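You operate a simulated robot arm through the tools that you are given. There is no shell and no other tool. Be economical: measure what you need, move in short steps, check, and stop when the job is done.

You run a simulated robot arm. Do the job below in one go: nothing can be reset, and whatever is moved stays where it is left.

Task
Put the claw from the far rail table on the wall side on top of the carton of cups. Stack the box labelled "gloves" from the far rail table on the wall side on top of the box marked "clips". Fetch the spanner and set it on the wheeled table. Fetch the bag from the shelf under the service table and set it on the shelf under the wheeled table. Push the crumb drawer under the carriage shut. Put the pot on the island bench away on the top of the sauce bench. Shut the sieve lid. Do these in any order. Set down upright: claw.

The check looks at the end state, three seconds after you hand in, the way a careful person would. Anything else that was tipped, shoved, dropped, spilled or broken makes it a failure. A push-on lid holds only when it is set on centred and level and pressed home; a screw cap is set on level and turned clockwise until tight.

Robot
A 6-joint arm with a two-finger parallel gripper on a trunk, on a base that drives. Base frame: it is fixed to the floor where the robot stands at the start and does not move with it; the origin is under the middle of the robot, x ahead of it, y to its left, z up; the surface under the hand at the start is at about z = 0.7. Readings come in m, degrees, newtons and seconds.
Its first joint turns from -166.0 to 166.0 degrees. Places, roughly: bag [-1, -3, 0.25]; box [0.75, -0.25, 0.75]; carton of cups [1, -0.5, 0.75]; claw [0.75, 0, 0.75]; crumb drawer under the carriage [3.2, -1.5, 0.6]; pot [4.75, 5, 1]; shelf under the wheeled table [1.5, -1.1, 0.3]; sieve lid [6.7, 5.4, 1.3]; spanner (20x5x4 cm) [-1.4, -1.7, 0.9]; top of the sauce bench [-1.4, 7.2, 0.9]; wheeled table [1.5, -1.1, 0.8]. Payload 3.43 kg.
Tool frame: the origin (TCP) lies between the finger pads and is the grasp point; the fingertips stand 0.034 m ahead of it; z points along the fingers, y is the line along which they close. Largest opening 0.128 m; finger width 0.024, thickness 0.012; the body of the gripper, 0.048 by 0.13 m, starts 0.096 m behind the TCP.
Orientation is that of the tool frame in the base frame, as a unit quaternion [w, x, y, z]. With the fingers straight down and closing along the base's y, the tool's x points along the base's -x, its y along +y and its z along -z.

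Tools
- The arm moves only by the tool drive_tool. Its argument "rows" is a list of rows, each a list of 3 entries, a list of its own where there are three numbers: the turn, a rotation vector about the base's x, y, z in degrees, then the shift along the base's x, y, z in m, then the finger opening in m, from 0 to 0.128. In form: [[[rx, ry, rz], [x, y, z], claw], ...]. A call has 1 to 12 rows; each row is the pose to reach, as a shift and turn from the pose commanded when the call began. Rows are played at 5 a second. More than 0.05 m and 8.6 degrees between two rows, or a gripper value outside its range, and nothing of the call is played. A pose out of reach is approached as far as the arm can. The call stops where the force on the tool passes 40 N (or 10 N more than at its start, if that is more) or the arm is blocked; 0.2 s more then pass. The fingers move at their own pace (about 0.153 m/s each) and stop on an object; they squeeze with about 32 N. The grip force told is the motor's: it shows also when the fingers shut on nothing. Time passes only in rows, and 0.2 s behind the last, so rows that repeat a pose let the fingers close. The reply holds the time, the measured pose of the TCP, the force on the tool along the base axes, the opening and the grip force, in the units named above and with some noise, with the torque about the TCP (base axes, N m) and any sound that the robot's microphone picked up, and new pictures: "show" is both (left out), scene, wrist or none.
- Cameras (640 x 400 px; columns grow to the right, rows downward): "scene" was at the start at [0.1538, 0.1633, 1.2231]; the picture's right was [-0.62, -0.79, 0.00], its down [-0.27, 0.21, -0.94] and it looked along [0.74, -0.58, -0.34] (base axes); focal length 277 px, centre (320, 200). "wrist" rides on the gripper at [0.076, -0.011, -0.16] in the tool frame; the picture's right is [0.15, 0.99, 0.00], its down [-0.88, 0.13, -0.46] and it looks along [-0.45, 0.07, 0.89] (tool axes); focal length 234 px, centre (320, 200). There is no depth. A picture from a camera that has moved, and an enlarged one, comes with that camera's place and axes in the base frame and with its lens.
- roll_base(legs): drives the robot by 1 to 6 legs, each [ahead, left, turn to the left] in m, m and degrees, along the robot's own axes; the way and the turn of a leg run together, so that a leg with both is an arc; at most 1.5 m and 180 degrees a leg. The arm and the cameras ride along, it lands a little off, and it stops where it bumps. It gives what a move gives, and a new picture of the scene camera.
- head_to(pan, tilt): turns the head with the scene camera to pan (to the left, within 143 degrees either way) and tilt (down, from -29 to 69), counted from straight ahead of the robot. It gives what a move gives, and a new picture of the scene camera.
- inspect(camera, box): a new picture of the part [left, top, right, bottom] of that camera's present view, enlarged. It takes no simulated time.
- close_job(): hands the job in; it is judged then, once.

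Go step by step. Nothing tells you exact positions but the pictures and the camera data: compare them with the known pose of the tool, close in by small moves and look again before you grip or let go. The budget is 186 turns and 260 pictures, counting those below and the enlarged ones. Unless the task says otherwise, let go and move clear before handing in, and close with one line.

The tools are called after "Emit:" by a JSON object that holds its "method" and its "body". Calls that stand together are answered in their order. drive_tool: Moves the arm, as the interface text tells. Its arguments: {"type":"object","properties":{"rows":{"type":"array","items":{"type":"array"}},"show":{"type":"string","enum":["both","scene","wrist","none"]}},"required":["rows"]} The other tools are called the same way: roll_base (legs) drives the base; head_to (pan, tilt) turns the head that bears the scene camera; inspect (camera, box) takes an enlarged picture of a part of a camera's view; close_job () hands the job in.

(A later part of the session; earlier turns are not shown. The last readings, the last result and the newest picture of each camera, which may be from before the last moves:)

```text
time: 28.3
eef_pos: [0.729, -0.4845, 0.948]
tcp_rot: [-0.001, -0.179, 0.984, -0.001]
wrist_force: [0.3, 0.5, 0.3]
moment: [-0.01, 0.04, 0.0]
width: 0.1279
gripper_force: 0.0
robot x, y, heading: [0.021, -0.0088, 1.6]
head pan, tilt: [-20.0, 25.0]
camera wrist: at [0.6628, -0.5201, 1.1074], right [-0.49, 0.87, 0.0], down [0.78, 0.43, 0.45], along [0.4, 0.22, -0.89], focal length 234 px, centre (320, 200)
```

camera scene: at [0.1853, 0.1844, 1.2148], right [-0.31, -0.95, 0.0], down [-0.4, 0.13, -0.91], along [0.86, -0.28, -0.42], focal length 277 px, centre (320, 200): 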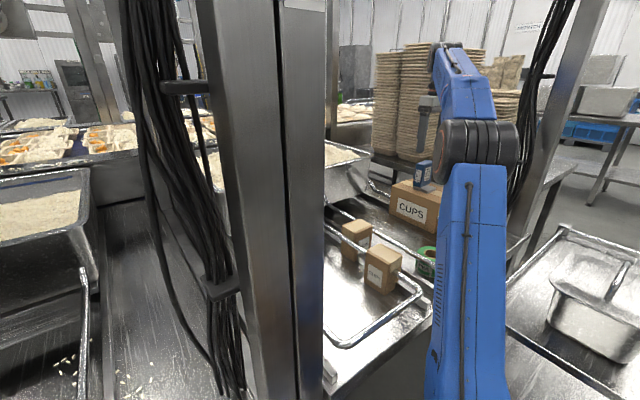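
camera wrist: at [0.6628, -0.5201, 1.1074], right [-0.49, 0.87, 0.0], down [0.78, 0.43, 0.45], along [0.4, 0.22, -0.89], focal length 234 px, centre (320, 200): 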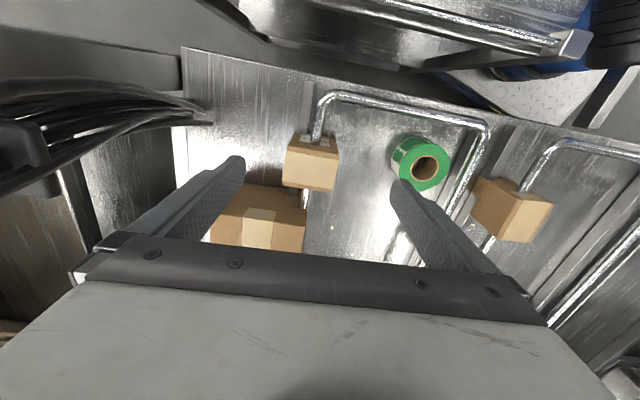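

Emit:
{"method": "inspect", "body": {"camera": "wrist", "box": [260, 110, 370, 210]}}

Emit:
{"method": "inspect", "body": {"camera": "wrist", "box": [450, 150, 570, 260]}}

```text
4.00 times, centred on (315, 160) of wrist
camera zoom: at [0.6628, -0.5201, 1.1074], right [-0.49, 0.87, 0.0], down [0.78, 0.43, 0.45], along [0.4, 0.22, -0.89], focal length 937 px, centre (340, 360)
```

zoom: 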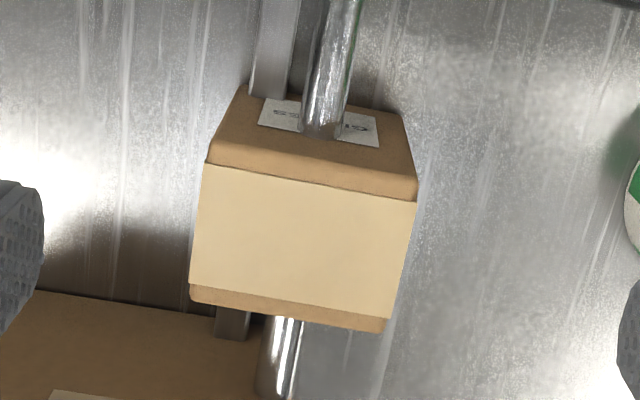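

```text
3.64 times, centred on (510, 205) of wrist
camera zoom: at [0.6628, -0.5201, 1.1074], right [-0.49, 0.87, 0.0], down [0.78, 0.43, 0.45], along [0.4, 0.22, -0.89], focal length 852 px, centre (-371, 182)
```

zoom: 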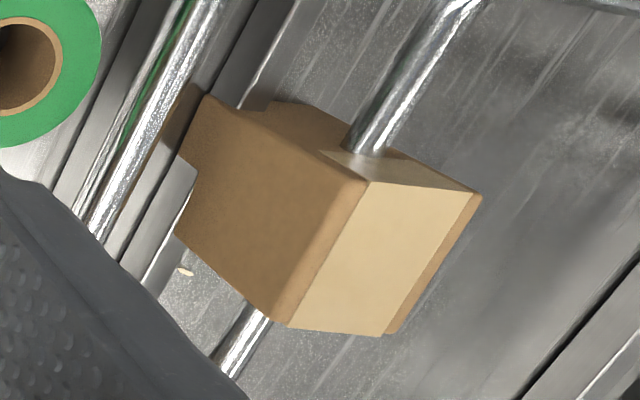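

The gloves box is about 7×5×9 cm at (0.771, -0.477), aligned with the gripper. Clips is the same size at (0.679, -0.142), top z≈0.794. I'll grip gloves now.

Emit:
{"method": "drive_tool", "body": {"rows": [[[0, 0, 0], [0.025, 0.005, -0.03], 0.128], [[0, 0, 0], [0.042, 0.007, -0.07], 0.12], [[0, 0, 0], [0.042, 0.007, -0.11], 0.11], [[0, 0, 0], [0.042, 0.007, -0.15], 0.11], [[0, 0, 0], [0.042, 0.007, -0.188], 0.11]], "show": "wrist"}}

```text
time: 29.5
eef_pos: [0.7699, -0.4738, 0.7597]
tcp_rot: [-0.001, -0.179, 0.984, -0.002]
wrist_force: [-1.1, 0.4, -0.4]
moment: [-0.01, 0.0, 0.0]
width: 0.11
gripper_force: 0.1
robot x, y, heading: [0.0213, -0.0056, 1.7]
head pan, tilt: [-20.0, 25.0]
camera wrist: at [0.7038, -0.5105, 0.9201], right [-0.49, 0.87, 0.0], down [0.78, 0.43, 0.45], along [0.4, 0.22, -0.89], focal length 234 px, centre (320, 200)
```

wrist: 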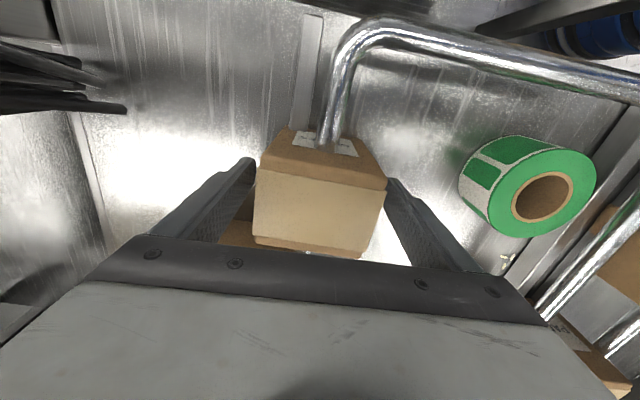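

The box is well between the fingers. I'll close and lift gently.

Emit:
{"method": "drive_tool", "body": {"rows": [[[0, 0, 0], [0, 0, 0], 0.05], [[0, 0, 0], [0, 0, 0], 0.05], [[0, 0, 0], [0, 0, 0], 0.05], [[0, 0, 0], [0, 0, 0.02], 0.05], [[0, 0, 0], [0, 0, 0.05], 0.05], [[0, 0, 0], [0, 0, 0.09], 0.05], [[0, 0, 0], [0, 0, 0.135], 0.05], [[0, 0, 0], [0, 0, 0.18], 0.05]], "show": "wrist"}}

```text
time: 31.3
eef_pos: [0.7707, -0.4759, 0.9425]
tcp_rot: [-0.001, -0.178, 0.984, -0.001]
wrist_force: [1.0, -0.3, -2.8]
moment: [0.01, 0.0, 0.0]
width: 0.0722
gripper_force: 32.0
robot x, y, heading: [0.0275, -0.0055, 1.8]
head pan, tilt: [-20.0, 25.0]
camera wrist: at [0.7052, -0.5116, 1.1027], right [-0.49, 0.87, 0.0], down [0.78, 0.43, 0.45], along [0.4, 0.22, -0.89], focal length 234 px, centre (320, 200)
```

wrist: 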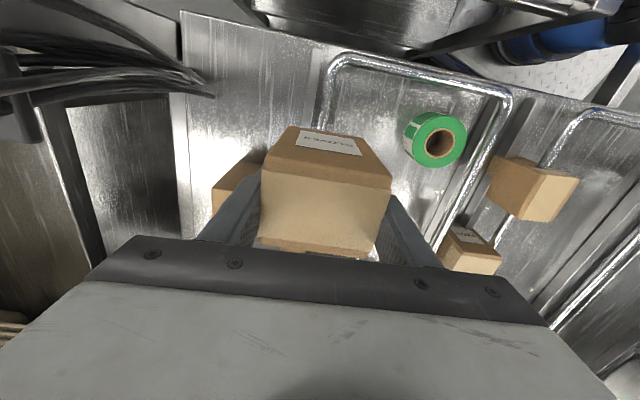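

Lifted cleanly. I'll carry it over the clips box, turning 90° so the boxes line up.

Emit:
{"method": "drive_tool", "body": {"rows": [[[0, 0, -8.2], [-0.008, 0.03, 0.01], 0.05], [[0, 0, -16.4], [-0.016, 0.06, 0.02], 0.05], [[0, 0, -24.6], [-0.024, 0.09, 0.02], 0.05], [[0, 0, -32.8], [-0.032, 0.12, 0.02], 0.05], [[0, 0, -41], [-0.04, 0.15, 0.02], 0.05], [[0, 0, -49.2], [-0.048, 0.18, 0.02], 0.05], [[0, 0, -57.4], [-0.056, 0.21, 0.02], 0.05], [[0, 0, -65.6], [-0.066, 0.24, 0.02], 0.05], [[0, 0, -73.8], [-0.074, 0.27, 0.02], 0.05], [[0, 0, -82], [-0.082, 0.3, 0.02], 0.05], [[0, 0, -90], [-0.092, 0.333, 0.02], 0.05], [[0, 0, -90], [-0.092, 0.333, 0.02], 0.05]]}}

Emit:
{"method": "inspect", "body": {"camera": "scene", "box": [330, 140, 480, 300]}}

```text
time: 33.9
eef_pos: [0.6805, -0.1412, 0.9589]
tcp_rot: [-0.002, 0.57, 0.821, 0.0]
wrist_force: [-0.8, -0.6, -1.6]
moment: [0.0, -0.01, 0.02]
width: 0.0719
gripper_force: 32.1
robot x, y, heading: [0.0241, -0.0087, 1.6]
head pan, tilt: [-20.0, 25.0]
camera scene: at [0.1852, 0.1845, 1.2148], right [-0.31, -0.95, 0.0], down [-0.4, 0.13, -0.91], along [0.86, -0.28, -0.42], focal length 277 px, centre (320, 200)
camera wrist: at [0.644, -0.0738, 1.12], right [0.87, 0.48, 0.0], down [0.43, -0.78, 0.45], along [0.22, -0.4, -0.89], focal length 234 px, centre (320, 200)
```

scene: 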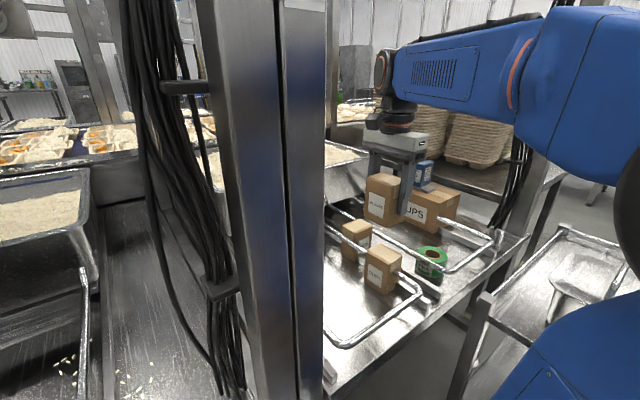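
wrist: 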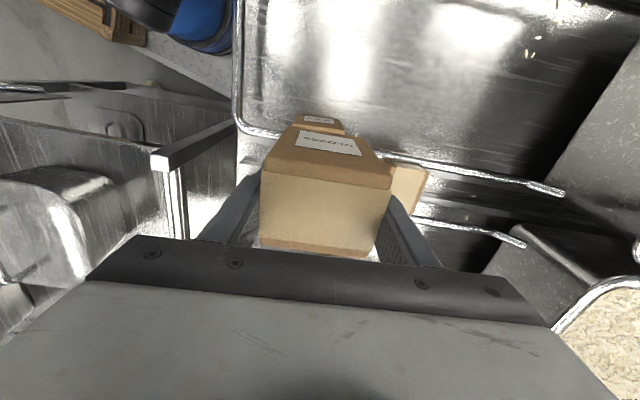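

```text
2.50 times, centred on (405, 220) of scene
camera zoom: at [0.1852, 0.1845, 1.2148], right [-0.31, -0.95, 0.0], down [-0.4, 0.13, -0.91], along [0.86, -0.28, -0.42], focal length 693 px, centre (108, 150)
```

zoom: 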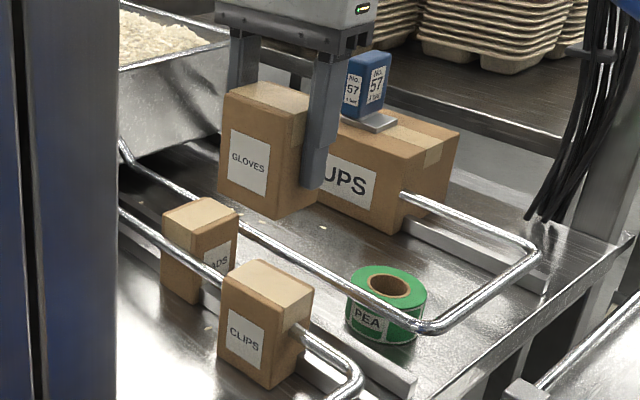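

Gloves is aligned above clips. I'll lower it to just above contact and check.

Emit:
{"method": "drive_tool", "body": {"rows": [[[0, 0, 0], [0, -0.003, -0.04], 0.05], [[0, 0, 0], [0, -0.003, -0.075], 0.05], [[0, 0, 0], [0, -0.003, -0.092], 0.05]], "show": "none"}}

Emit:
{"method": "inspect", "body": {"camera": "scene", "box": [340, 170, 440, 300]}}

Emit:
{"method": "inspect", "body": {"camera": "wrist", "box": [240, 100, 440, 270]}}

```text
time: 34.7
eef_pos: [0.68, -0.1442, 0.8698]
tcp_rot: [-0.002, 0.569, 0.822, 0.0]
wrist_force: [-0.1, -1.1, -2.0]
moment: [-0.02, -0.03, 0.03]
width: 0.0717
gripper_force: 32.5
robot x, y, heading: [0.0235, -0.0076, 1.6]
head pan, tilt: [-20.0, 25.0]
```

```text
3.08 times, centred on (390, 235) of scene
camera zoom: at [0.1852, 0.1845, 1.2148], right [-0.31, -0.95, 0.0], down [-0.4, 0.13, -0.91], along [0.86, -0.28, -0.42], focal length 852 px, centre (105, 92)
```

zoom: 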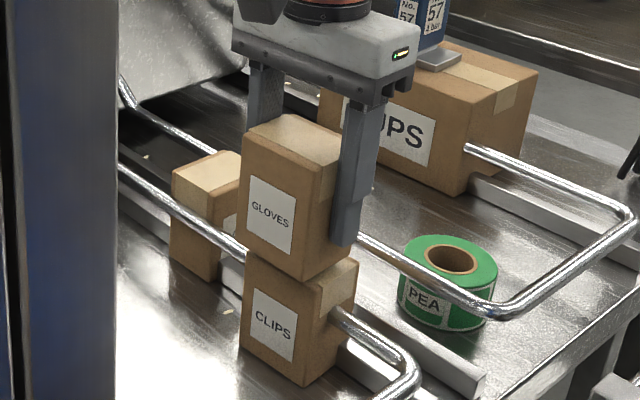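

```text
2.35 times, centred on (340, 185) of wrist
camera zoom: at [0.644, -0.0763, 1.0292], right [0.87, 0.49, 0.0], down [0.43, -0.78, 0.45], along [0.22, -0.4, -0.89], focal length 551 px, centre (273, 235)
```

zoom: 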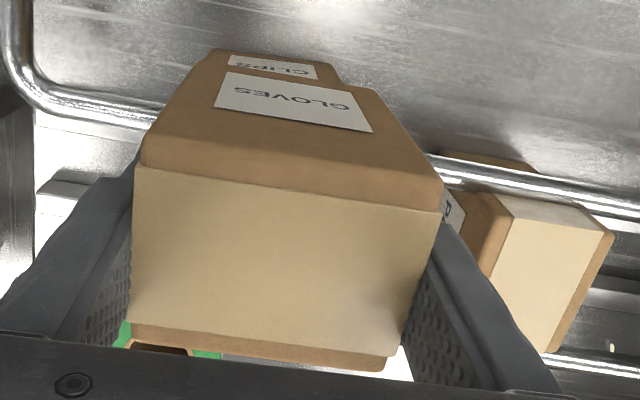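

The alignment looks good in both views. I'll lower slowly to contact.

Emit:
{"method": "drive_tool", "body": {"rows": [[[0, 0, 0], [0, 0, -0.005], 0.05], [[0, 0, 0], [0, 0, -0.01], 0.05], [[0, 0, 0], [0, 0, -0.014], 0.05]], "show": "none"}}

Emit:
{"method": "inspect", "body": {"camera": "scene", "box": [340, 170, 440, 300]}}

```text
time: 35.5
eef_pos: [0.6777, -0.1436, 0.8572]
tcp_rot: [0.001, 0.569, 0.822, 0.0]
wrist_force: [3.1, -2.1, 36.9]
moment: [-0.08, 0.07, -0.2]
width: 0.0712
gripper_force: 32.0
robot x, y, heading: [0.0268, -0.0119, 1.5]
head pan, tilt: [-20.0, 25.0]
```

```text
3.08 times, centred on (390, 235) of scene
camera zoom: at [0.1843, 0.1847, 1.2149], right [-0.31, -0.95, 0.0], down [-0.4, 0.13, -0.91], along [0.86, -0.28, -0.42], focal length 852 px, centre (105, 92)
```

zoom: 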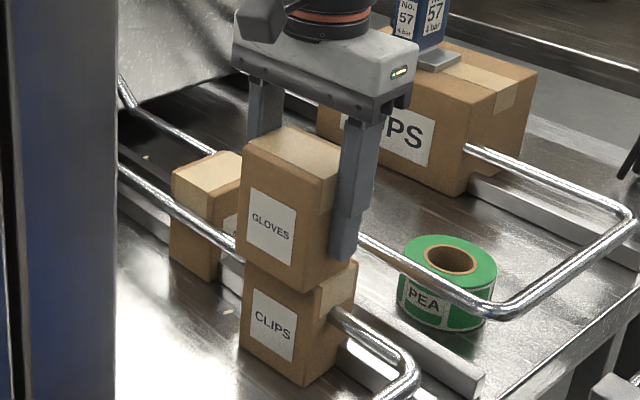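

Contact made. I'll ease off, release, and lift clear.

Emit:
{"method": "drive_tool", "body": {"rows": [[[0, 0, 0], [0, 0, 0.002], 0.05], [[0, 0, 0], [0, 0, 0.002], 0.08], [[0, 0, 0], [0, 0, 0.002], 0.1], [[0, 0, 0], [0, 0, 0.002], 0.105], [[0, 0, 0], [0, 0, 0.04], 0.105], [[0, 0, 0], [0, 0, 0.085], 0.105], [[0, 0, 0], [0, 0, 0.13], 0.105], [[0, 0, 0], [0, 0, 0.175], 0.105]], "show": "wrist"}}

Emit:
{"method": "inspect", "body": {"camera": "scene", "box": [340, 170, 440, 300]}}

```text
time: 37.3
eef_pos: [0.6777, -0.1441, 1.032]
tcp_rot: [-0.002, 0.57, 0.822, 0.0]
wrist_force: [0.4, -0.5, -0.7]
moment: [0.01, 0.0, 0.03]
width: 0.1052
gripper_force: 0.1
robot x, y, heading: [0.0231, -0.0072, 1.7]
head pan, tilt: [-20.0, 25.0]
camera wrist: at [0.641, -0.077, 1.1924], right [0.87, 0.49, 0.0], down [0.43, -0.78, 0.45], along [0.22, -0.4, -0.89], focal length 234 px, centre (320, 200)
```

wrist: 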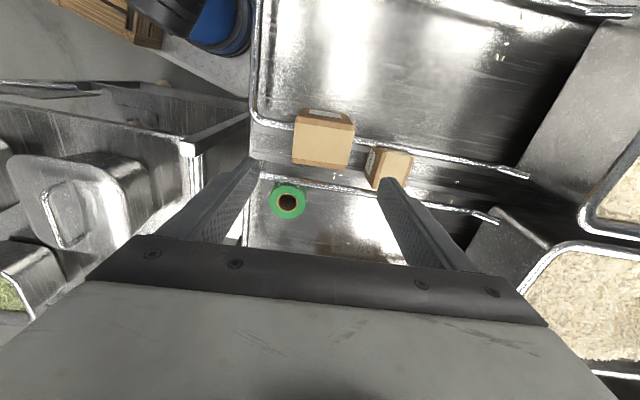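

```text
3.08 times, centred on (390, 235) of scene
camera zoom: at [0.1853, 0.1845, 1.2148], right [-0.31, -0.95, 0.0], down [-0.4, 0.13, -0.91], along [0.86, -0.28, -0.42], focal length 852 px, centre (105, 92)
```

zoom: 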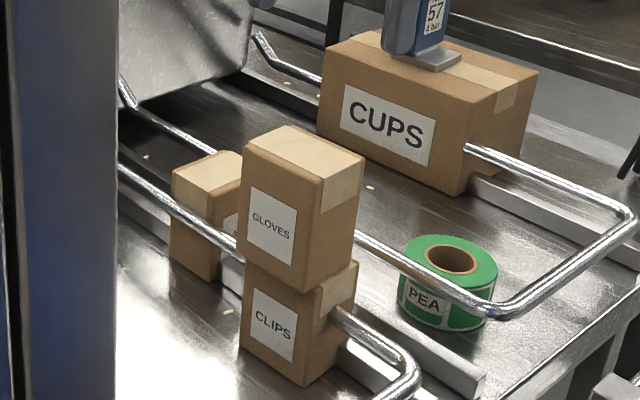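

The stack is good. I'll pull the arm in to a compact pose and look around to plan the drive.

Emit:
{"method": "drive_tool", "body": {"rows": [[[0, 0, 8], [-0.02, -0.01, 0.02], 0.1], [[0, 0, 16], [-0.04, -0.02, 0.04], 0.1], [[0, 0, 24], [-0.06, -0.03, 0.06], 0.1], [[0, 0, 32], [-0.08, -0.04, 0.07], 0.1], [[0, 0, 40], [-0.1, -0.05, 0.08], 0.1], [[0, 0, 48], [-0.12, -0.06, 0.09], 0.1], [[0, 0, 56], [-0.14, -0.07, 0.1], 0.1], [[0, 0, 64], [-0.16, -0.08, 0.1], 0.1], [[0, 0, 70], [-0.18, -0.09, 0.1], 0.1]], "show": "none"}}

Emit:
{"method": "head_to", "body": {"pan": -90, "tilt": 25}}

Emit:
{"method": "head_to", "body": {"pan": -140, "tilt": 25}}

Emit:
{"method": "head_to", "body": {"pan": 100, "tilt": 20}}

```text
time: 39.3
eef_pos: [0.4989, -0.2331, 1.1298]
tcp_rot: [-0.002, -0.007, 1.0, -0.001]
wrist_force: [-0.2, -0.3, -0.8]
moment: [0.05, -0.03, -0.01]
width: 0.0998
gripper_force: 0.1
robot x, y, heading: [0.0211, -0.0114, 1.6]
head pan, tilt: [-20.0, 25.0]
```

```text
time: 40.7
eef_pos: [0.4984, -0.2339, 1.1311]
tcp_rot: [-0.001, -0.005, 1.0, -0.001]
wrist_force: [1.0, 0.0, 0.4]
moment: [0.01, 0.02, -0.03]
width: 0.1001
gripper_force: 0.0
robot x, y, heading: [0.0247, -0.0085, 1.8]
head pan, tilt: [-90.0, 25.0]
camera scene: at [0.1005, 0.1214, 1.2148], right [-1.0, -0.03, 0.0], down [-0.01, 0.42, -0.91], along [0.03, -0.91, -0.42], focal length 277 px, centre (320, 200)
```

scene: 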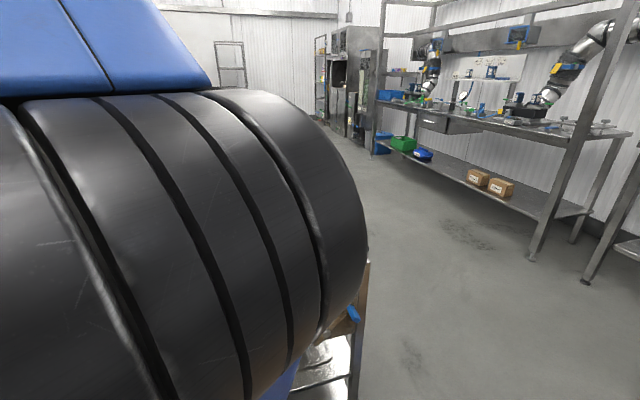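

```text
time: 41.9
eef_pos: [0.4984, -0.2327, 1.1306]
tcp_rot: [-0.002, -0.006, 1.0, -0.002]
wrist_force: [0.2, -0.3, 0.1]
moment: [-0.02, 0.0, -0.04]
width: 0.1001
gripper_force: 0.1
robot x, y, heading: [0.0221, -0.0104, 1.6]
head pan, tilt: [-140.0, 25.0]
camera scene: at [0.029, 0.1521, 1.2148], right [-0.67, 0.75, 0.0], down [0.32, 0.28, -0.91], along [-0.68, -0.6, -0.42], focal length 277 px, centre (320, 200)
```

scene: 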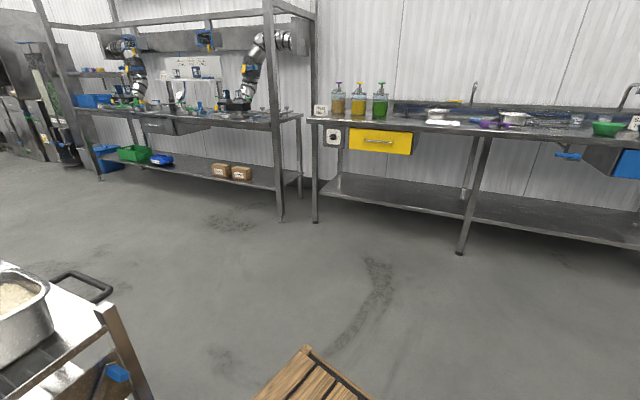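

```text
time: 45.3
eef_pos: [0.4997, -0.2336, 1.1302]
tcp_rot: [-0.001, -0.005, 1.0, 0.0]
wrist_force: [0.8, 0.5, 0.2]
moment: [-0.03, 0.04, 0.0]
width: 0.0998
gripper_force: 0.2
robot x, y, heading: [0.0286, -0.0097, 1.5]
head pan, tilt: [100.0, 20.0]
camera scene: at [0.0789, 0.3046, 1.2229], right [0.98, 0.2, 0.0], down [0.07, -0.33, -0.94], along [-0.19, 0.92, -0.34], focal length 277 px, centre (320, 200)
```

scene: 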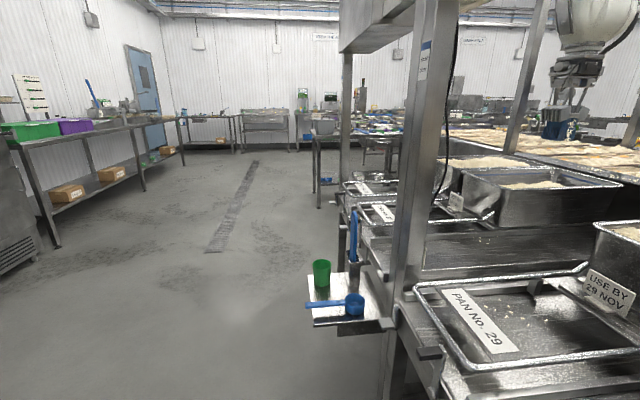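

I'll zoom in on the right end of the service table to find the spanner and the bag.

Emit:
{"method": "head_to", "body": {"pan": -128, "tilt": 20}}

Emit:
{"method": "inspect", "body": {"camera": "scene", "box": [260, 80, 420, 180]}}

Emit:
{"method": "inspect", "body": {"camera": "scene", "box": [120, 90, 280, 190]}}

```text
time: 48.5
eef_pos: [0.4991, -0.2331, 1.1295]
tcp_rot: [-0.001, -0.005, 1.0, -0.001]
wrist_force: [-0.4, 0.4, 0.4]
moment: [-0.02, -0.01, 0.0]
width: 0.0999
gripper_force: 0.0
robot x, y, heading: [0.0278, -0.0106, 1.5]
head pan, tilt: [-128.0, 20.0]
camera scene: at [0.0426, 0.1384, 1.2229], right [-0.81, 0.59, 0.0], down [0.2, 0.28, -0.94], along [-0.56, -0.76, -0.34], focal length 277 px, centre (320, 200)
```

scene: 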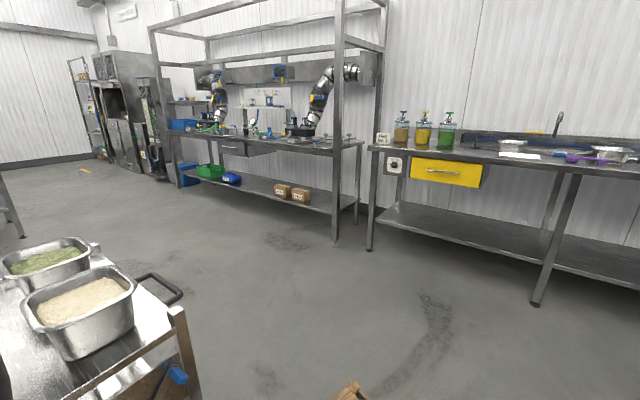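

```text
4.00 times, centred on (340, 130) of scene
camera zoom: at [0.0426, 0.1384, 1.2229], right [-0.81, 0.59, 0.0], down [0.2, 0.28, -0.94], along [-0.56, -0.76, -0.34], focal length 1108 px, centre (240, 480)
```

zoom: 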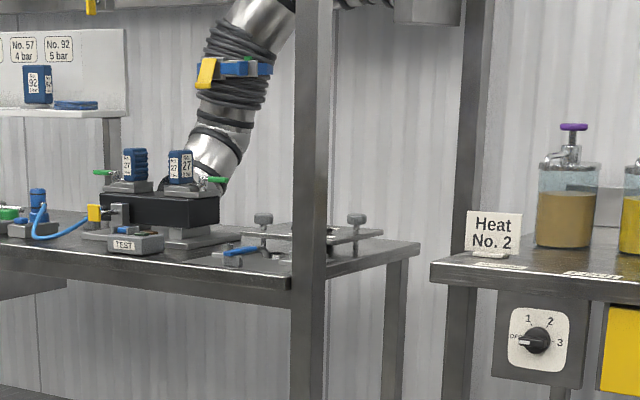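

```text
4.00 times, centred on (200, 140) of scene
camera zoom: at [0.0426, 0.1384, 1.2229], right [-0.81, 0.59, 0.0], down [0.2, 0.28, -0.94], along [-0.56, -0.76, -0.34], focal length 1108 px, centre (800, 440)
```

zoom: 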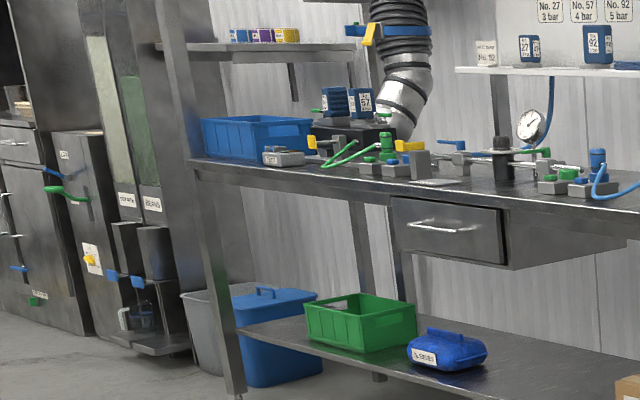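

The spanner lies at the right front end of the service table and the blue bag is on its shelf. I'll back out, turn right, and drive toward the spanner.

Emit:
{"method": "roll_base", "body": {"legs": [[-0.7, 0, 0], [0, 0, -90]]}}

Emit:
{"method": "head_to", "body": {"pan": 0, "tilt": 20}}

Emit:
{"method": "head_to", "body": {"pan": 80, "tilt": 20}}

```text
time: 56.1
eef_pos: [-0.886, -0.5089, 1.131]
tcp_rot: [-0.002, 0.697, 0.717, 0.0]
wrist_force: [0.0, 0.5, -0.7]
moment: [-0.02, 0.0, 0.02]
width: 0.1001
gripper_force: 0.1
robot x, y, heading: [-0.6714, -0.0302, -87.3]
head pan, tilt: [-128.0, 20.0]
camera scene: at [-0.5245, -0.0451, 1.2229], right [0.58, 0.82, 0.0], down [0.28, -0.2, -0.94], along [-0.77, 0.54, -0.34], focal length 277 px, centre (320, 200)
```

scene: 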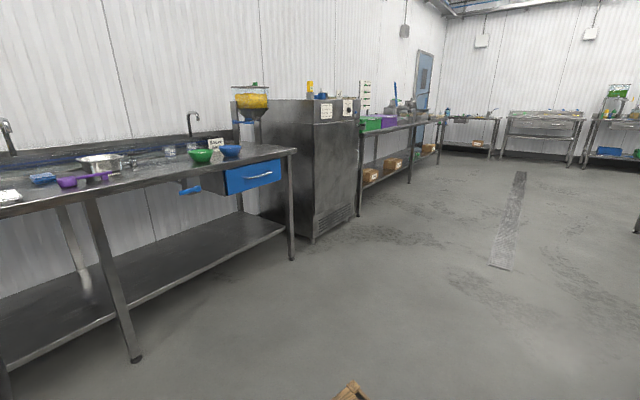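

```text
time: 58.2
eef_pos: [-0.8861, -0.51, 1.1303]
tcp_rot: [-0.001, 0.697, 0.717, 0.0]
wrist_force: [0.2, 0.3, -0.5]
moment: [-0.01, -0.01, 0.01]
width: 0.1001
gripper_force: 0.0
robot x, y, heading: [-0.6732, -0.0315, -87.1]
head pan, tilt: [0.0, 20.0]
camera scene: at [-0.4439, -0.1917, 1.2229], right [-1.0, -0.05, 0.0], down [-0.02, 0.34, -0.94], along [0.05, -0.94, -0.34], focal length 277 px, centre (320, 200)
```

scene: 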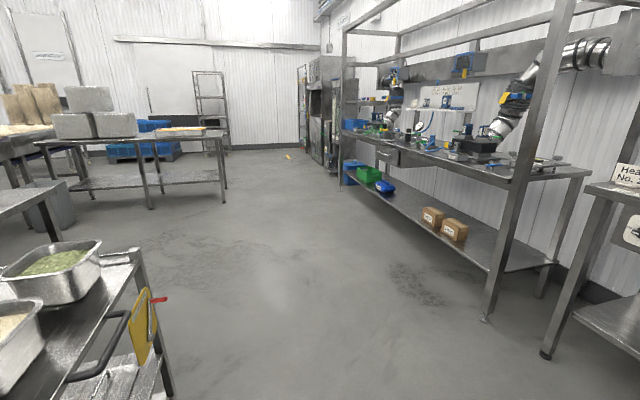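

```text
time: 59.8
eef_pos: [-0.8862, -0.5096, 1.1305]
tcp_rot: [-0.002, 0.696, 0.718, 0.0]
wrist_force: [-0.7, -0.7, 0.3]
moment: [0.02, -0.01, 0.0]
width: 0.1
gripper_force: 0.0
robot x, y, heading: [-0.6719, -0.0304, -87.5]
head pan, tilt: [80.0, 20.0]
camera scene: at [-0.356, -0.1104, 1.2229], right [-0.13, -0.99, 0.0], down [-0.34, 0.04, -0.94], along [0.93, -0.12, -0.34], focal length 277 px, centre (320, 200)
```

scene: 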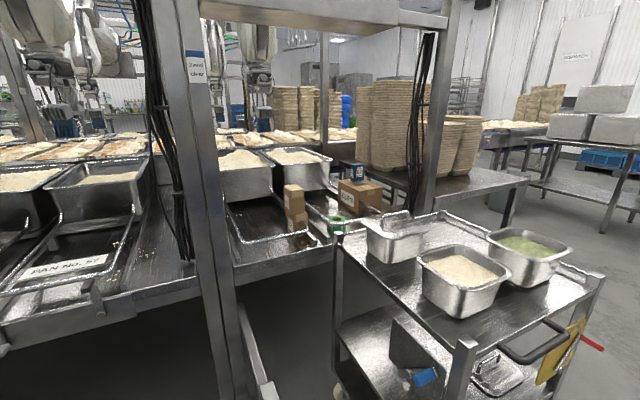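

The path to the service table is clear. I'll drive ahead 1.33 m and turn to face the table.

Emit:
{"method": "roll_base", "body": {"legs": [[1.33, 0, 0], [0, 0, -74]]}}

Emit:
{"method": "head_to", "body": {"pan": 10, "tilt": 30}}

```text
time: 69.5
eef_pos: [-1.1011, -1.3066, 1.1311]
tcp_rot: [-0.001, 0.982, 0.19, 0.001]
wrist_force: [0.1, -0.3, 0.2]
moment: [-0.03, -0.02, -0.03]
width: 0.1003
gripper_force: 0.1
robot x, y, heading: [-0.578, -1.3415, -157.0]
head pan, tilt: [80.0, 20.0]
camera scene: at [-0.5442, -1.6656, 1.2229], right [-0.97, -0.22, 0.0], down [-0.08, 0.33, -0.94], along [0.21, -0.92, -0.34], focal length 277 px, centre (320, 200)
```

scene: 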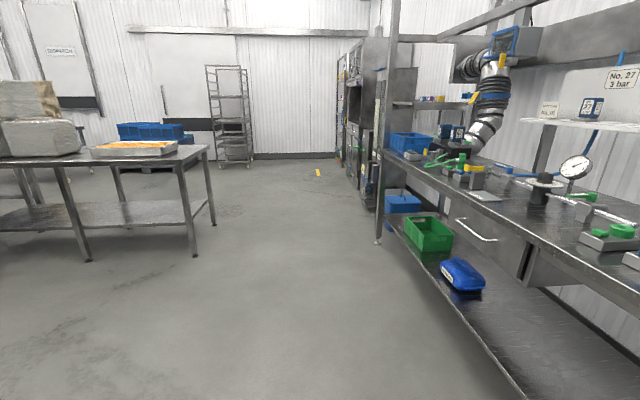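

```text
time: 70.9
eef_pos: [-1.1015, -1.3069, 1.1308]
tcp_rot: [-0.001, 0.982, 0.19, 0.001]
wrist_force: [0.0, 0.2, 0.0]
moment: [-0.02, 0.0, 0.02]
width: 0.0997
gripper_force: 0.1
robot x, y, heading: [-0.5786, -1.3441, -157.2]
head pan, tilt: [10.0, 30.0]
camera scene: at [-0.6409, -1.6241, 1.2068], right [-0.54, 0.84, 0.0], down [0.42, 0.27, -0.87], along [-0.73, -0.47, -0.5], focal length 277 px, centre (320, 200)
```

scene: 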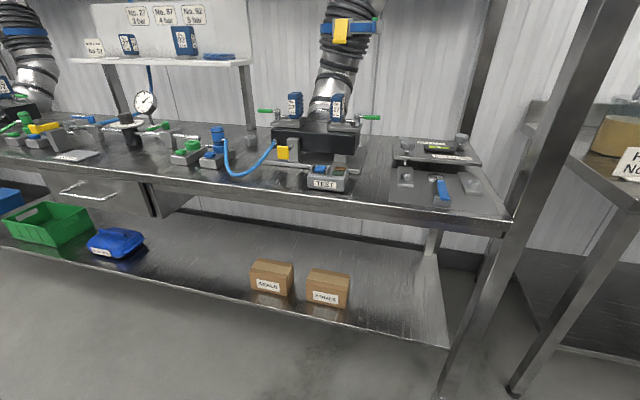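

Emit:
{"method": "inspect", "body": {"camera": "scene", "box": [370, 120, 520, 230]}}

Emit:
{"method": "inspect", "body": {"camera": "scene", "box": [70, 210, 170, 280]}}

```text
3.64 times, centred on (445, 175) of scene
camera zoom: at [-0.6409, -1.6241, 1.2068], right [-0.54, 0.84, 0.0], down [0.42, 0.27, -0.87], along [-0.73, -0.47, -0.5], focal length 1007 px, centre (-134, 291)
```

zoom: 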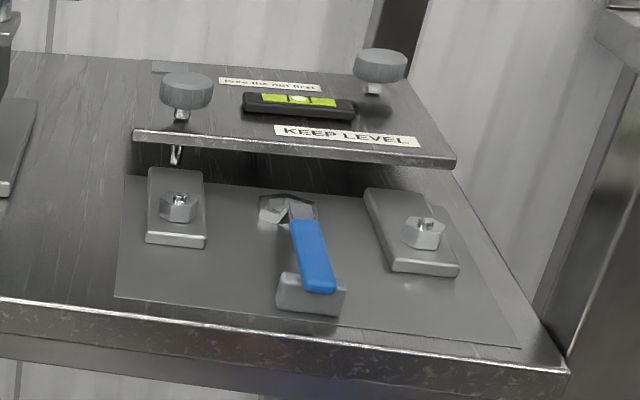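

```text
5.71 times, centred on (120, 245) of scene
camera zoom: at [-0.6409, -1.6241, 1.2068], right [-0.54, 0.84, 0.0], down [0.42, 0.27, -0.87], along [-0.73, -0.47, -0.5], focal length 1583 px, centre (1463, -57)
```

zoom: 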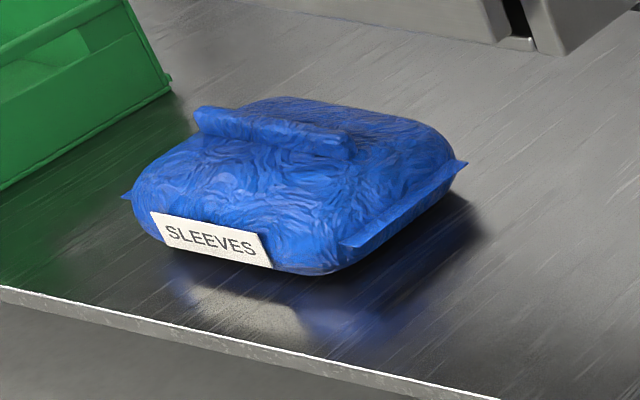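

The spanner (blue handle) lies near the front corner at about (-1.28, -1.70), close to the post. I'll shift the base left to approach it straight on.

Emit:
{"method": "roll_base", "body": {"legs": [[0, 0.25, -3]]}}

Emit:
{"method": "drive_tool", "body": {"rows": [[[0, 0, 0], [0, -0.04, 0], 0.1], [[0, 0, 0], [-0.02, -0.08, -0.01], 0.1], [[0, 0, 0], [-0.05, -0.11, -0.02], 0.1]]}}

```text
time: 72.7
eef_pos: [-1.0104, -1.5045, 1.1309]
tcp_rot: [-0.001, 0.986, 0.164, 0.001]
wrist_force: [-0.1, -0.4, -0.4]
moment: [0.04, 0.0, 0.02]
width: 0.0999
gripper_force: 0.0
robot x, y, heading: [-0.4861, -1.5694, -160.1]
head pan, tilt: [10.0, 30.0]
camera scene: at [-0.5671, -1.8469, 1.2068], right [-0.5, 0.87, 0.0], down [0.43, 0.25, -0.87], along [-0.75, -0.43, -0.5], focal length 277 px, centre (320, 200)
```

scene: 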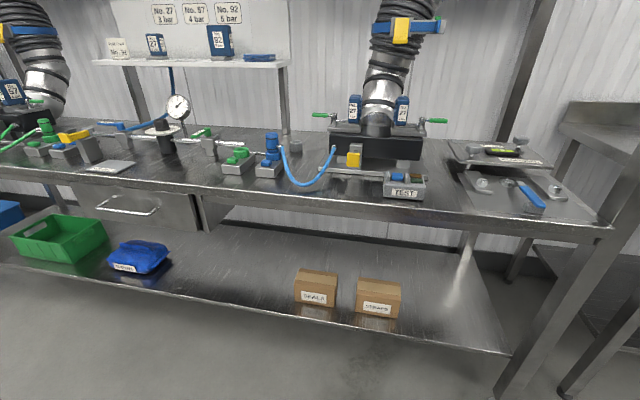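

```text
time: 73.5
eef_pos: [-1.0577, -1.6129, 1.1113]
tcp_rot: [-0.001, 0.987, 0.163, 0.0]
wrist_force: [-0.6, 0.3, 0.3]
moment: [-0.01, 0.08, -0.03]
width: 0.0998
gripper_force: 0.1
robot x, y, heading: [-0.4869, -1.5664, -160.1]
head pan, tilt: [10.0, 30.0]
camera scene: at [-0.5669, -1.8469, 1.2069], right [-0.5, 0.87, 0.0], down [0.43, 0.25, -0.87], along [-0.75, -0.43, -0.5], focal length 277 px, centre (320, 200)
camera wrist: at [-0.9893, -1.5779, 1.2712], right [0.46, -0.89, 0.0], down [-0.79, -0.41, 0.45], along [-0.4, -0.21, -0.89], focal length 234 px, centre (320, 200)
```

scene: 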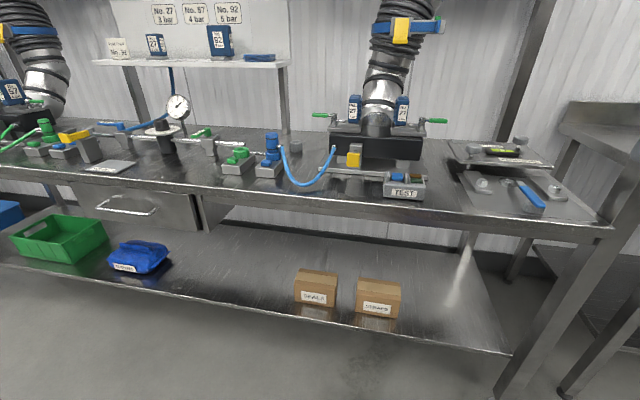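
wrist: 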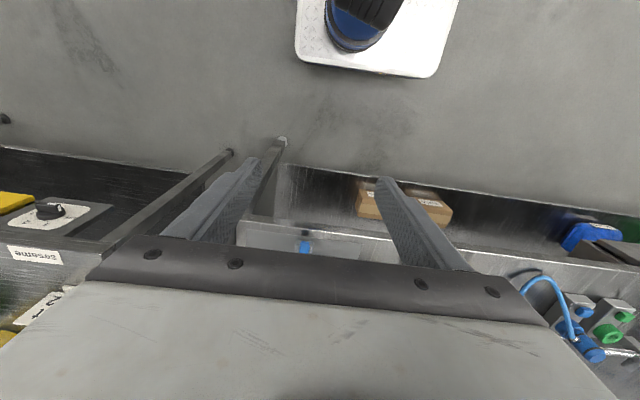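

The spanner handle is straight ahead in the wrist view. I'll move closer above it.

Emit:
{"method": "drive_tool", "body": {"rows": [[[0, 0, 0], [-0.04, -0.015, -0.02], 0.1], [[0, 0, 0], [-0.08, -0.03, -0.04], 0.1], [[0, 0, 0], [-0.12, -0.045, -0.06], 0.1], [[0, 0, 0], [-0.155, -0.058, -0.06], 0.1]], "show": "wrist"}}

Emit:
{"method": "inspect", "body": {"camera": "wrist", "box": [230, 110, 420, 250]}}

Emit:
{"method": "inspect", "body": {"camera": "scene", "box": [450, 140, 600, 230]}}

```text
time: 74.5
eef_pos: [-1.2124, -1.6721, 1.047]
tcp_rot: [-0.001, 0.987, 0.162, 0.002]
wrist_force: [1.5, 0.3, 0.1]
moment: [0.01, 0.05, 0.0]
width: 0.0998
gripper_force: 0.1
robot x, y, heading: [-0.4879, -1.5701, -159.8]
head pan, tilt: [10.0, 30.0]
camera wrist: at [-1.1435, -1.6361, 1.207], right [0.46, -0.89, 0.0], down [-0.79, -0.41, 0.45], along [-0.41, -0.21, -0.89], focal length 234 px, centre (320, 200)
```

wrist: 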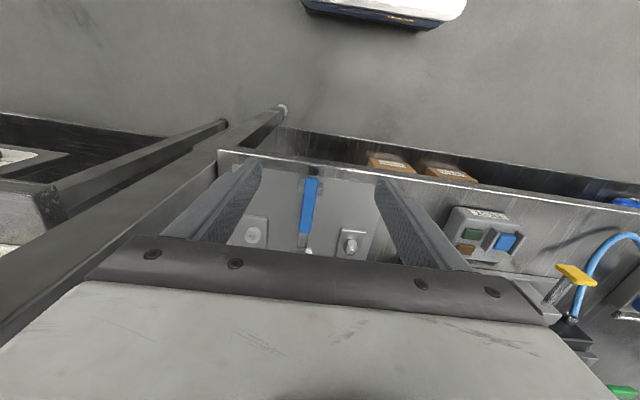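

```text
2.86 times, centred on (325, 180) of wrist
camera zoom: at [-1.1435, -1.6361, 1.207], right [0.46, -0.89, 0.0], down [-0.79, -0.41, 0.45], along [-0.41, -0.21, -0.89], focal length 669 px, centre (306, 257)
```

zoom: 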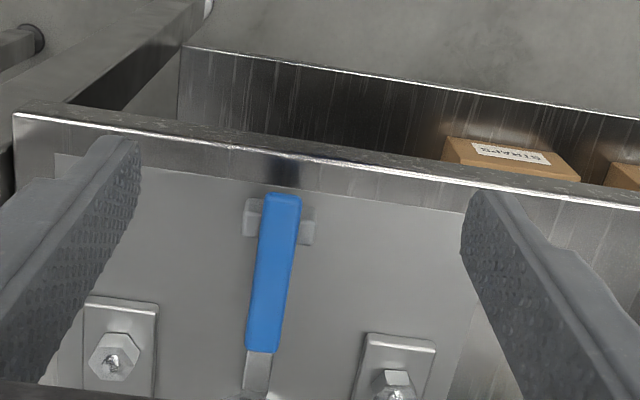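

```text
4.27 times, centred on (525, 185) of scene
camera zoom: at [-0.5667, -1.8468, 1.2069], right [-0.5, 0.87, 0.0], down [0.43, 0.25, -0.87], along [-0.75, -0.43, -0.5], focal length 1182 px, centre (-555, 264)
```

zoom: 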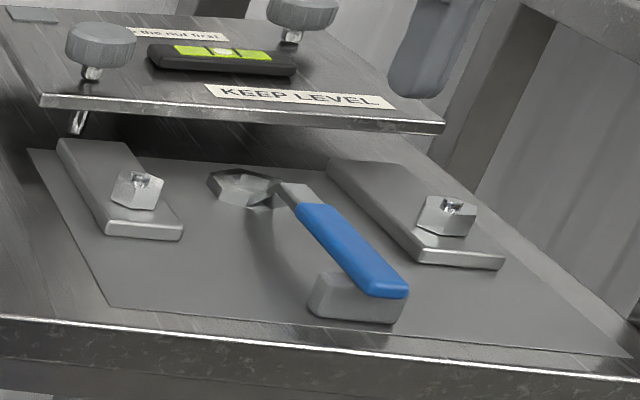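

The handle runs from (-1.266, -1.684) to (-1.356, -1.715) with its top at z≈0.888, aligned with the gripper. I'll move over its middle and descend with the fingers partly closed.

Emit:
{"method": "drive_tool", "body": {"rows": [[[0, 0, 0], [-0.04, -0.012, -0.01], 0.07], [[0, 0, 0], [-0.08, -0.024, -0.02], 0.07], [[0, 0, 0], [-0.106, -0.031, -0.05], 0.07], [[0, 0, 0], [-0.106, -0.031, -0.09], 0.07], [[0, 0, 0], [-0.106, -0.031, -0.12], 0.07]], "show": "wrist"}}

Emit:
{"method": "inspect", "body": {"camera": "scene", "box": [450, 120, 600, 230]}}

```text
time: 75.7
eef_pos: [-1.3189, -1.7072, 0.9302]
tcp_rot: [-0.001, 0.987, 0.163, 0.001]
wrist_force: [-0.3, -0.6, -0.9]
moment: [0.03, 0.0, 0.01]
width: 0.0699
gripper_force: 0.1
robot x, y, heading: [-0.485, -1.5668, -160.1]
head pan, tilt: [10.0, 30.0]
camera wrist: at [-1.2505, -1.6714, 1.0903], right [0.46, -0.89, 0.0], down [-0.79, -0.41, 0.45], along [-0.4, -0.21, -0.89], focal length 234 px, centre (320, 200)
```

wrist: 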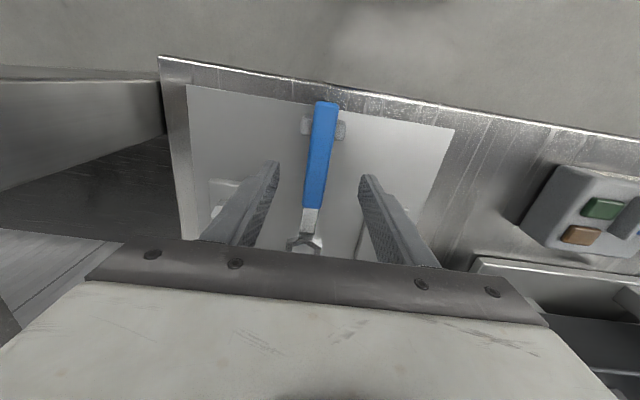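

```text
3.64 times, centred on (525, 175) of scene
camera zoom: at [-0.5671, -1.8469, 1.2068], right [-0.5, 0.87, 0.0], down [0.43, 0.25, -0.87], along [-0.75, -0.43, -0.5], focal length 1007 px, centre (-426, 291)
```

zoom: 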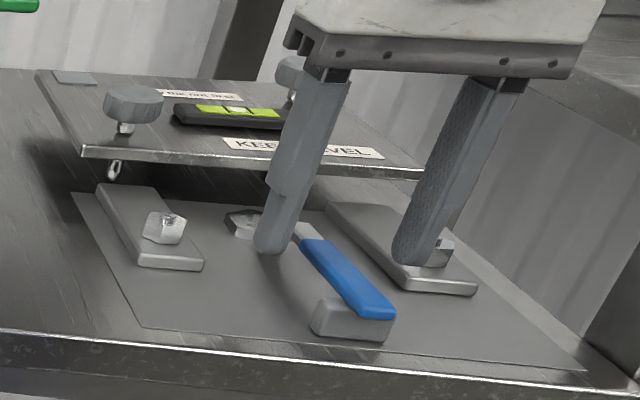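

The fingers straddle the handle clear of the stud blocks. I'll descend and close.

Emit:
{"method": "drive_tool", "body": {"rows": [[[0, 0, 0], [0, 0.003, -0.02], 0.07], [[0, 0, 0], [0, 0.003, -0.039], 0.07], [[0, 0, 0], [0, 0.003, -0.039], 0.005], [[0, 0, 0], [0, 0.003, -0.039], 0.005], [[0, 0, 0], [0, 0.003, -0.039], 0.005]], "show": "wrist"}}

Emit:
{"method": "inspect", "body": {"camera": "scene", "box": [450, 120, 600, 230]}}

```text
time: 76.7
eef_pos: [-1.3211, -1.7014, 0.8946]
tcp_rot: [-0.001, 0.987, 0.163, -0.001]
wrist_force: [3.9, -1.9, 11.1]
moment: [-0.1, -0.36, 0.12]
width: 0.0194
gripper_force: 31.7
robot x, y, heading: [-0.4902, -1.5721, -160.2]
head pan, tilt: [10.0, 30.0]
stopped in row 4: the force on the tool passed its limit at 42 N (the readings are from after the stop); the commanded pose is now the measured one
camera wrist: at [-1.2508, -1.6661, 1.0539], right [0.46, -0.89, 0.0], down [-0.79, -0.41, 0.46], along [-0.41, -0.21, -0.89], focal length 234 px, centre (320, 200)
```

wrist: 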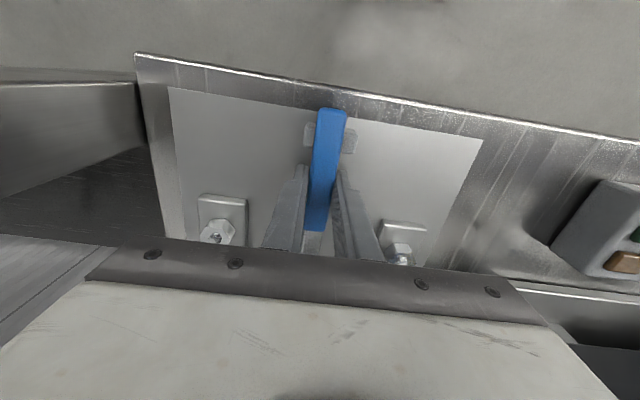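

```text
3.64 times, centred on (525, 175) of scene
camera zoom: at [-0.5666, -1.847, 1.2069], right [-0.5, 0.87, 0.0], down [0.43, 0.25, -0.87], along [-0.75, -0.43, -0.5], focal length 1007 px, centre (-426, 291)
```

zoom: 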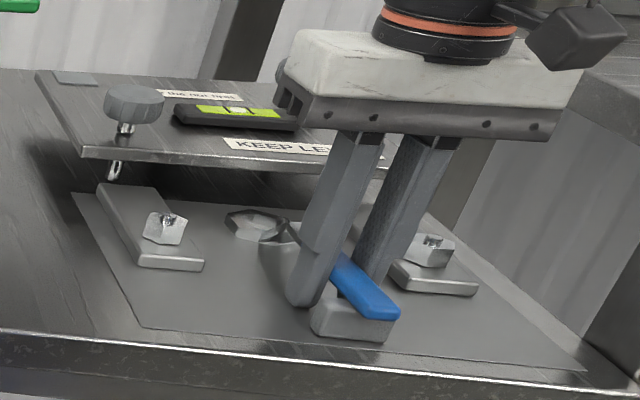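

The handle is gripped at 19 mm. I'll lift gently and see what comes along.

Emit:
{"method": "drive_tool", "body": {"rows": [[[0, 0, 0], [0, 0, 0.01], 0.005], [[0, 0, 0], [0, 0, 0.03], 0.005], [[0, 0, 0], [0, 0, 0.06], 0.005], [[0, 0, 0], [0, 0, 0.1], 0.005]], "show": "wrist"}}

Emit:
{"method": "inspect", "body": {"camera": "scene", "box": [450, 100, 600, 230]}}

```text
time: 77.7
eef_pos: [-1.3174, -1.7018, 0.9915]
tcp_rot: [-0.001, 0.987, 0.163, -0.001]
wrist_force: [-0.9, 0.0, -2.1]
moment: [0.05, -0.06, 0.01]
width: 0.0193
gripper_force: 32.2
robot x, y, heading: [-0.4928, -1.5687, -160.2]
head pan, tilt: [10.0, 30.0]
camera wrist: at [-1.2493, -1.6663, 1.1513], right [0.46, -0.89, 0.0], down [-0.79, -0.41, 0.46], along [-0.41, -0.21, -0.89], focal length 234 px, centre (320, 200)
```

wrist: 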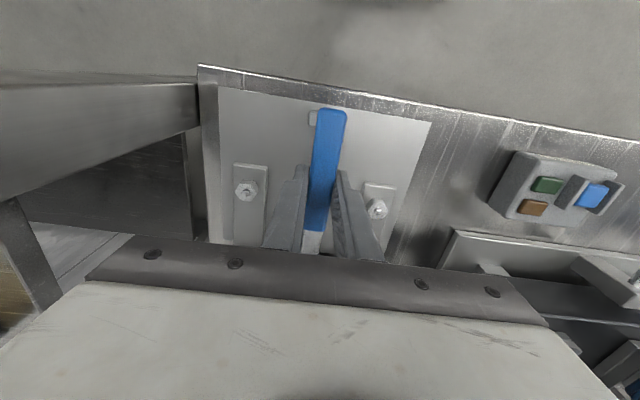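

```text
3.08 times, centred on (525, 165) of scene
camera zoom: at [-0.5672, -1.8471, 1.2068], right [-0.5, 0.87, 0.0], down [0.43, 0.25, -0.87], along [-0.75, -0.43, -0.5], focal length 852 px, centre (-311, 308)
```

zoom: 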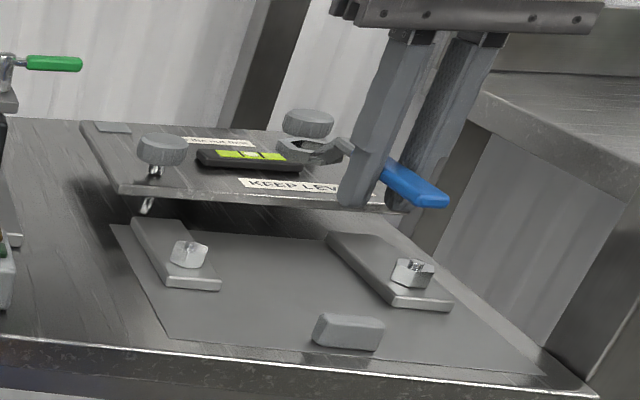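

The spanner is free and the rest block stayed behind. I'll raise it and retract toward the robot, then look for the wheeled table.

Emit:
{"method": "drive_tool", "body": {"rows": [[[0, 0, 0], [0.0, 0, 0.045], 0.005], [[0, 0, 0], [0.0, 0, 0.09], 0.005], [[0, 0, 0], [0.04, 0.014, 0.11], 0.005], [[0, 0, 0], [0.08, 0.028, 0.12], 0.005], [[0, 0, 0], [0.12, 0.042, 0.12], 0.005], [[0, 0, 0], [0.16, 0.056, 0.12], 0.005], [[0, 0, 0], [0.2, 0.07, 0.12], 0.005], [[0, 0, 0], [0.24, 0.084, 0.12], 0.005], [[0, 0, 0], [0.28, 0.098, 0.12], 0.005]], "show": "none"}}

Emit:
{"method": "head_to", "body": {"pan": 140, "tilt": 15}}

Emit:
{"method": "inspect", "body": {"camera": "scene", "box": [220, 100, 620, 350]}}

```text
time: 79.7
eef_pos: [-1.0405, -1.6034, 1.11]
tcp_rot: [-0.001, 0.987, 0.162, 0.0]
wrist_force: [-0.9, -0.1, -2.1]
moment: [0.03, -0.13, 0.01]
width: 0.0193
gripper_force: 32.2
robot x, y, heading: [-0.4894, -1.567, -160.0]
head pan, tilt: [10.0, 30.0]
```

```text
time: 81.8
eef_pos: [-1.0407, -1.6036, 1.111]
tcp_rot: [-0.001, 0.986, 0.164, 0.0]
wrist_force: [0.2, 0.6, -2.0]
moment: [0.01, -0.07, 0.02]
width: 0.0194
gripper_force: 32.0
robot x, y, heading: [-0.4911, -1.5682, -160.1]
head pan, tilt: [140.0, 15.0]
camera scene: at [-0.401, -1.8341, 1.231], right [-0.34, -0.94, 0.0], down [-0.24, 0.09, -0.97], along [0.91, -0.33, -0.26], focal length 277 px, centre (320, 200)
```

scene: 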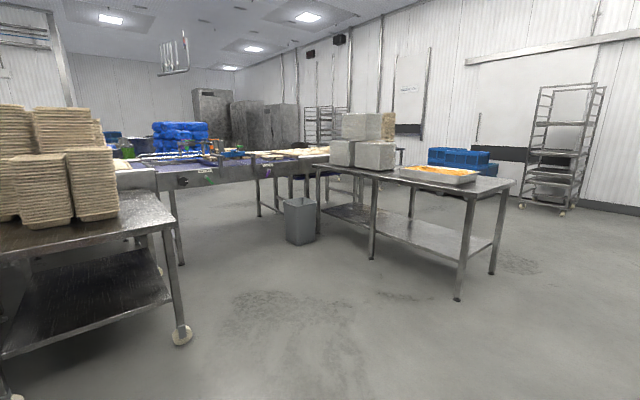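

```text
1.60 times, centred on (420, 225) of scene
camera zoom: at [-0.401, -1.8341, 1.231], right [-0.34, -0.94, 0.0], down [-0.24, 0.09, -0.97], along [0.91, -0.33, -0.26], focal length 443 px, centre (160, 160)
```

zoom: 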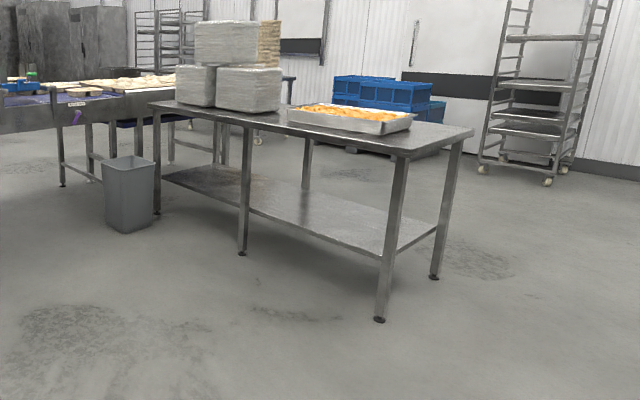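

The tray-laden table on the left has castors, so that's the wheeled table; its free end strip is around (1.1–1.5, -1.4). I'll drive there.

Emit:
{"method": "roll_base", "body": {"legs": [[0, 0, 133], [1.5, 0, 0], [0.1, 0, 0], [0, 0, 87]]}}

Emit:
{"method": "head_to", "body": {"pan": 0, "tilt": 30}}

```text
time: 99.3
eef_pos: [1.3526, -1.8272, 1.1119]
tcp_rot: [0.001, -0.514, 0.858, 0.0]
wrist_force: [0.6, -0.1, -1.0]
moment: [-0.03, 0.02, -0.02]
width: 0.0193
gripper_force: 32.0
robot x, y, heading: [0.9752, -2.2265, 62.7]
head pan, tilt: [140.0, 15.0]
camera scene: at [0.7278, -2.0942, 1.231], right [-0.39, 0.92, 0.0], down [0.24, 0.1, -0.97], along [-0.89, -0.38, -0.26], focal length 277 px, centre (320, 200)
```

scene: 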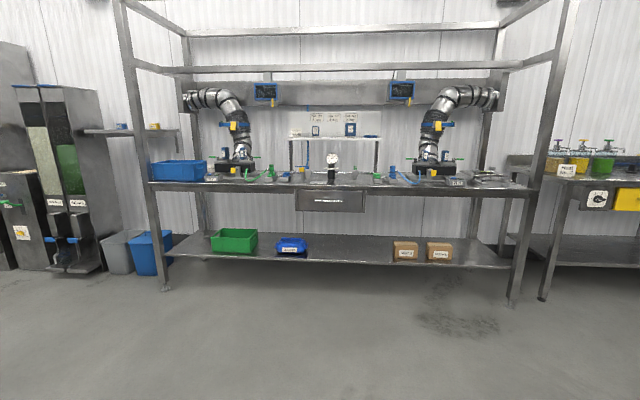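

```text
time: 101.5
eef_pos: [1.3537, -1.8265, 1.1113]
tcp_rot: [0.001, -0.515, 0.857, 0.0]
wrist_force: [-0.3, -0.2, -1.8]
moment: [-0.06, 0.01, -0.01]
width: 0.0194
gripper_force: 32.2
robot x, y, heading: [0.9705, -2.23, 63.1]
head pan, tilt: [0.0, 30.0]
camera scene: at [0.8548, -1.9771, 1.2068], right [0.89, -0.45, 0.0], down [-0.23, -0.45, -0.87], along [0.39, 0.77, -0.5], focal length 277 px, centre (320, 200)
```

scene: 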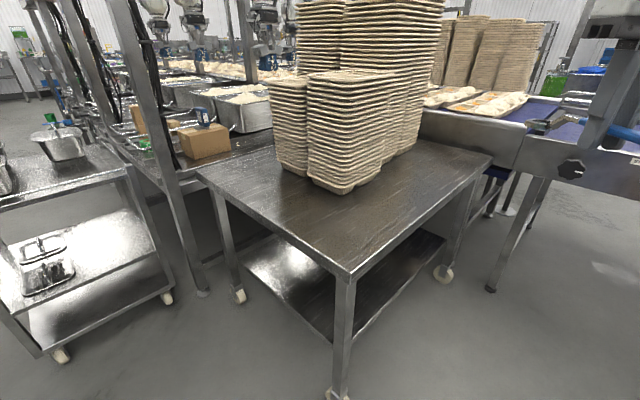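

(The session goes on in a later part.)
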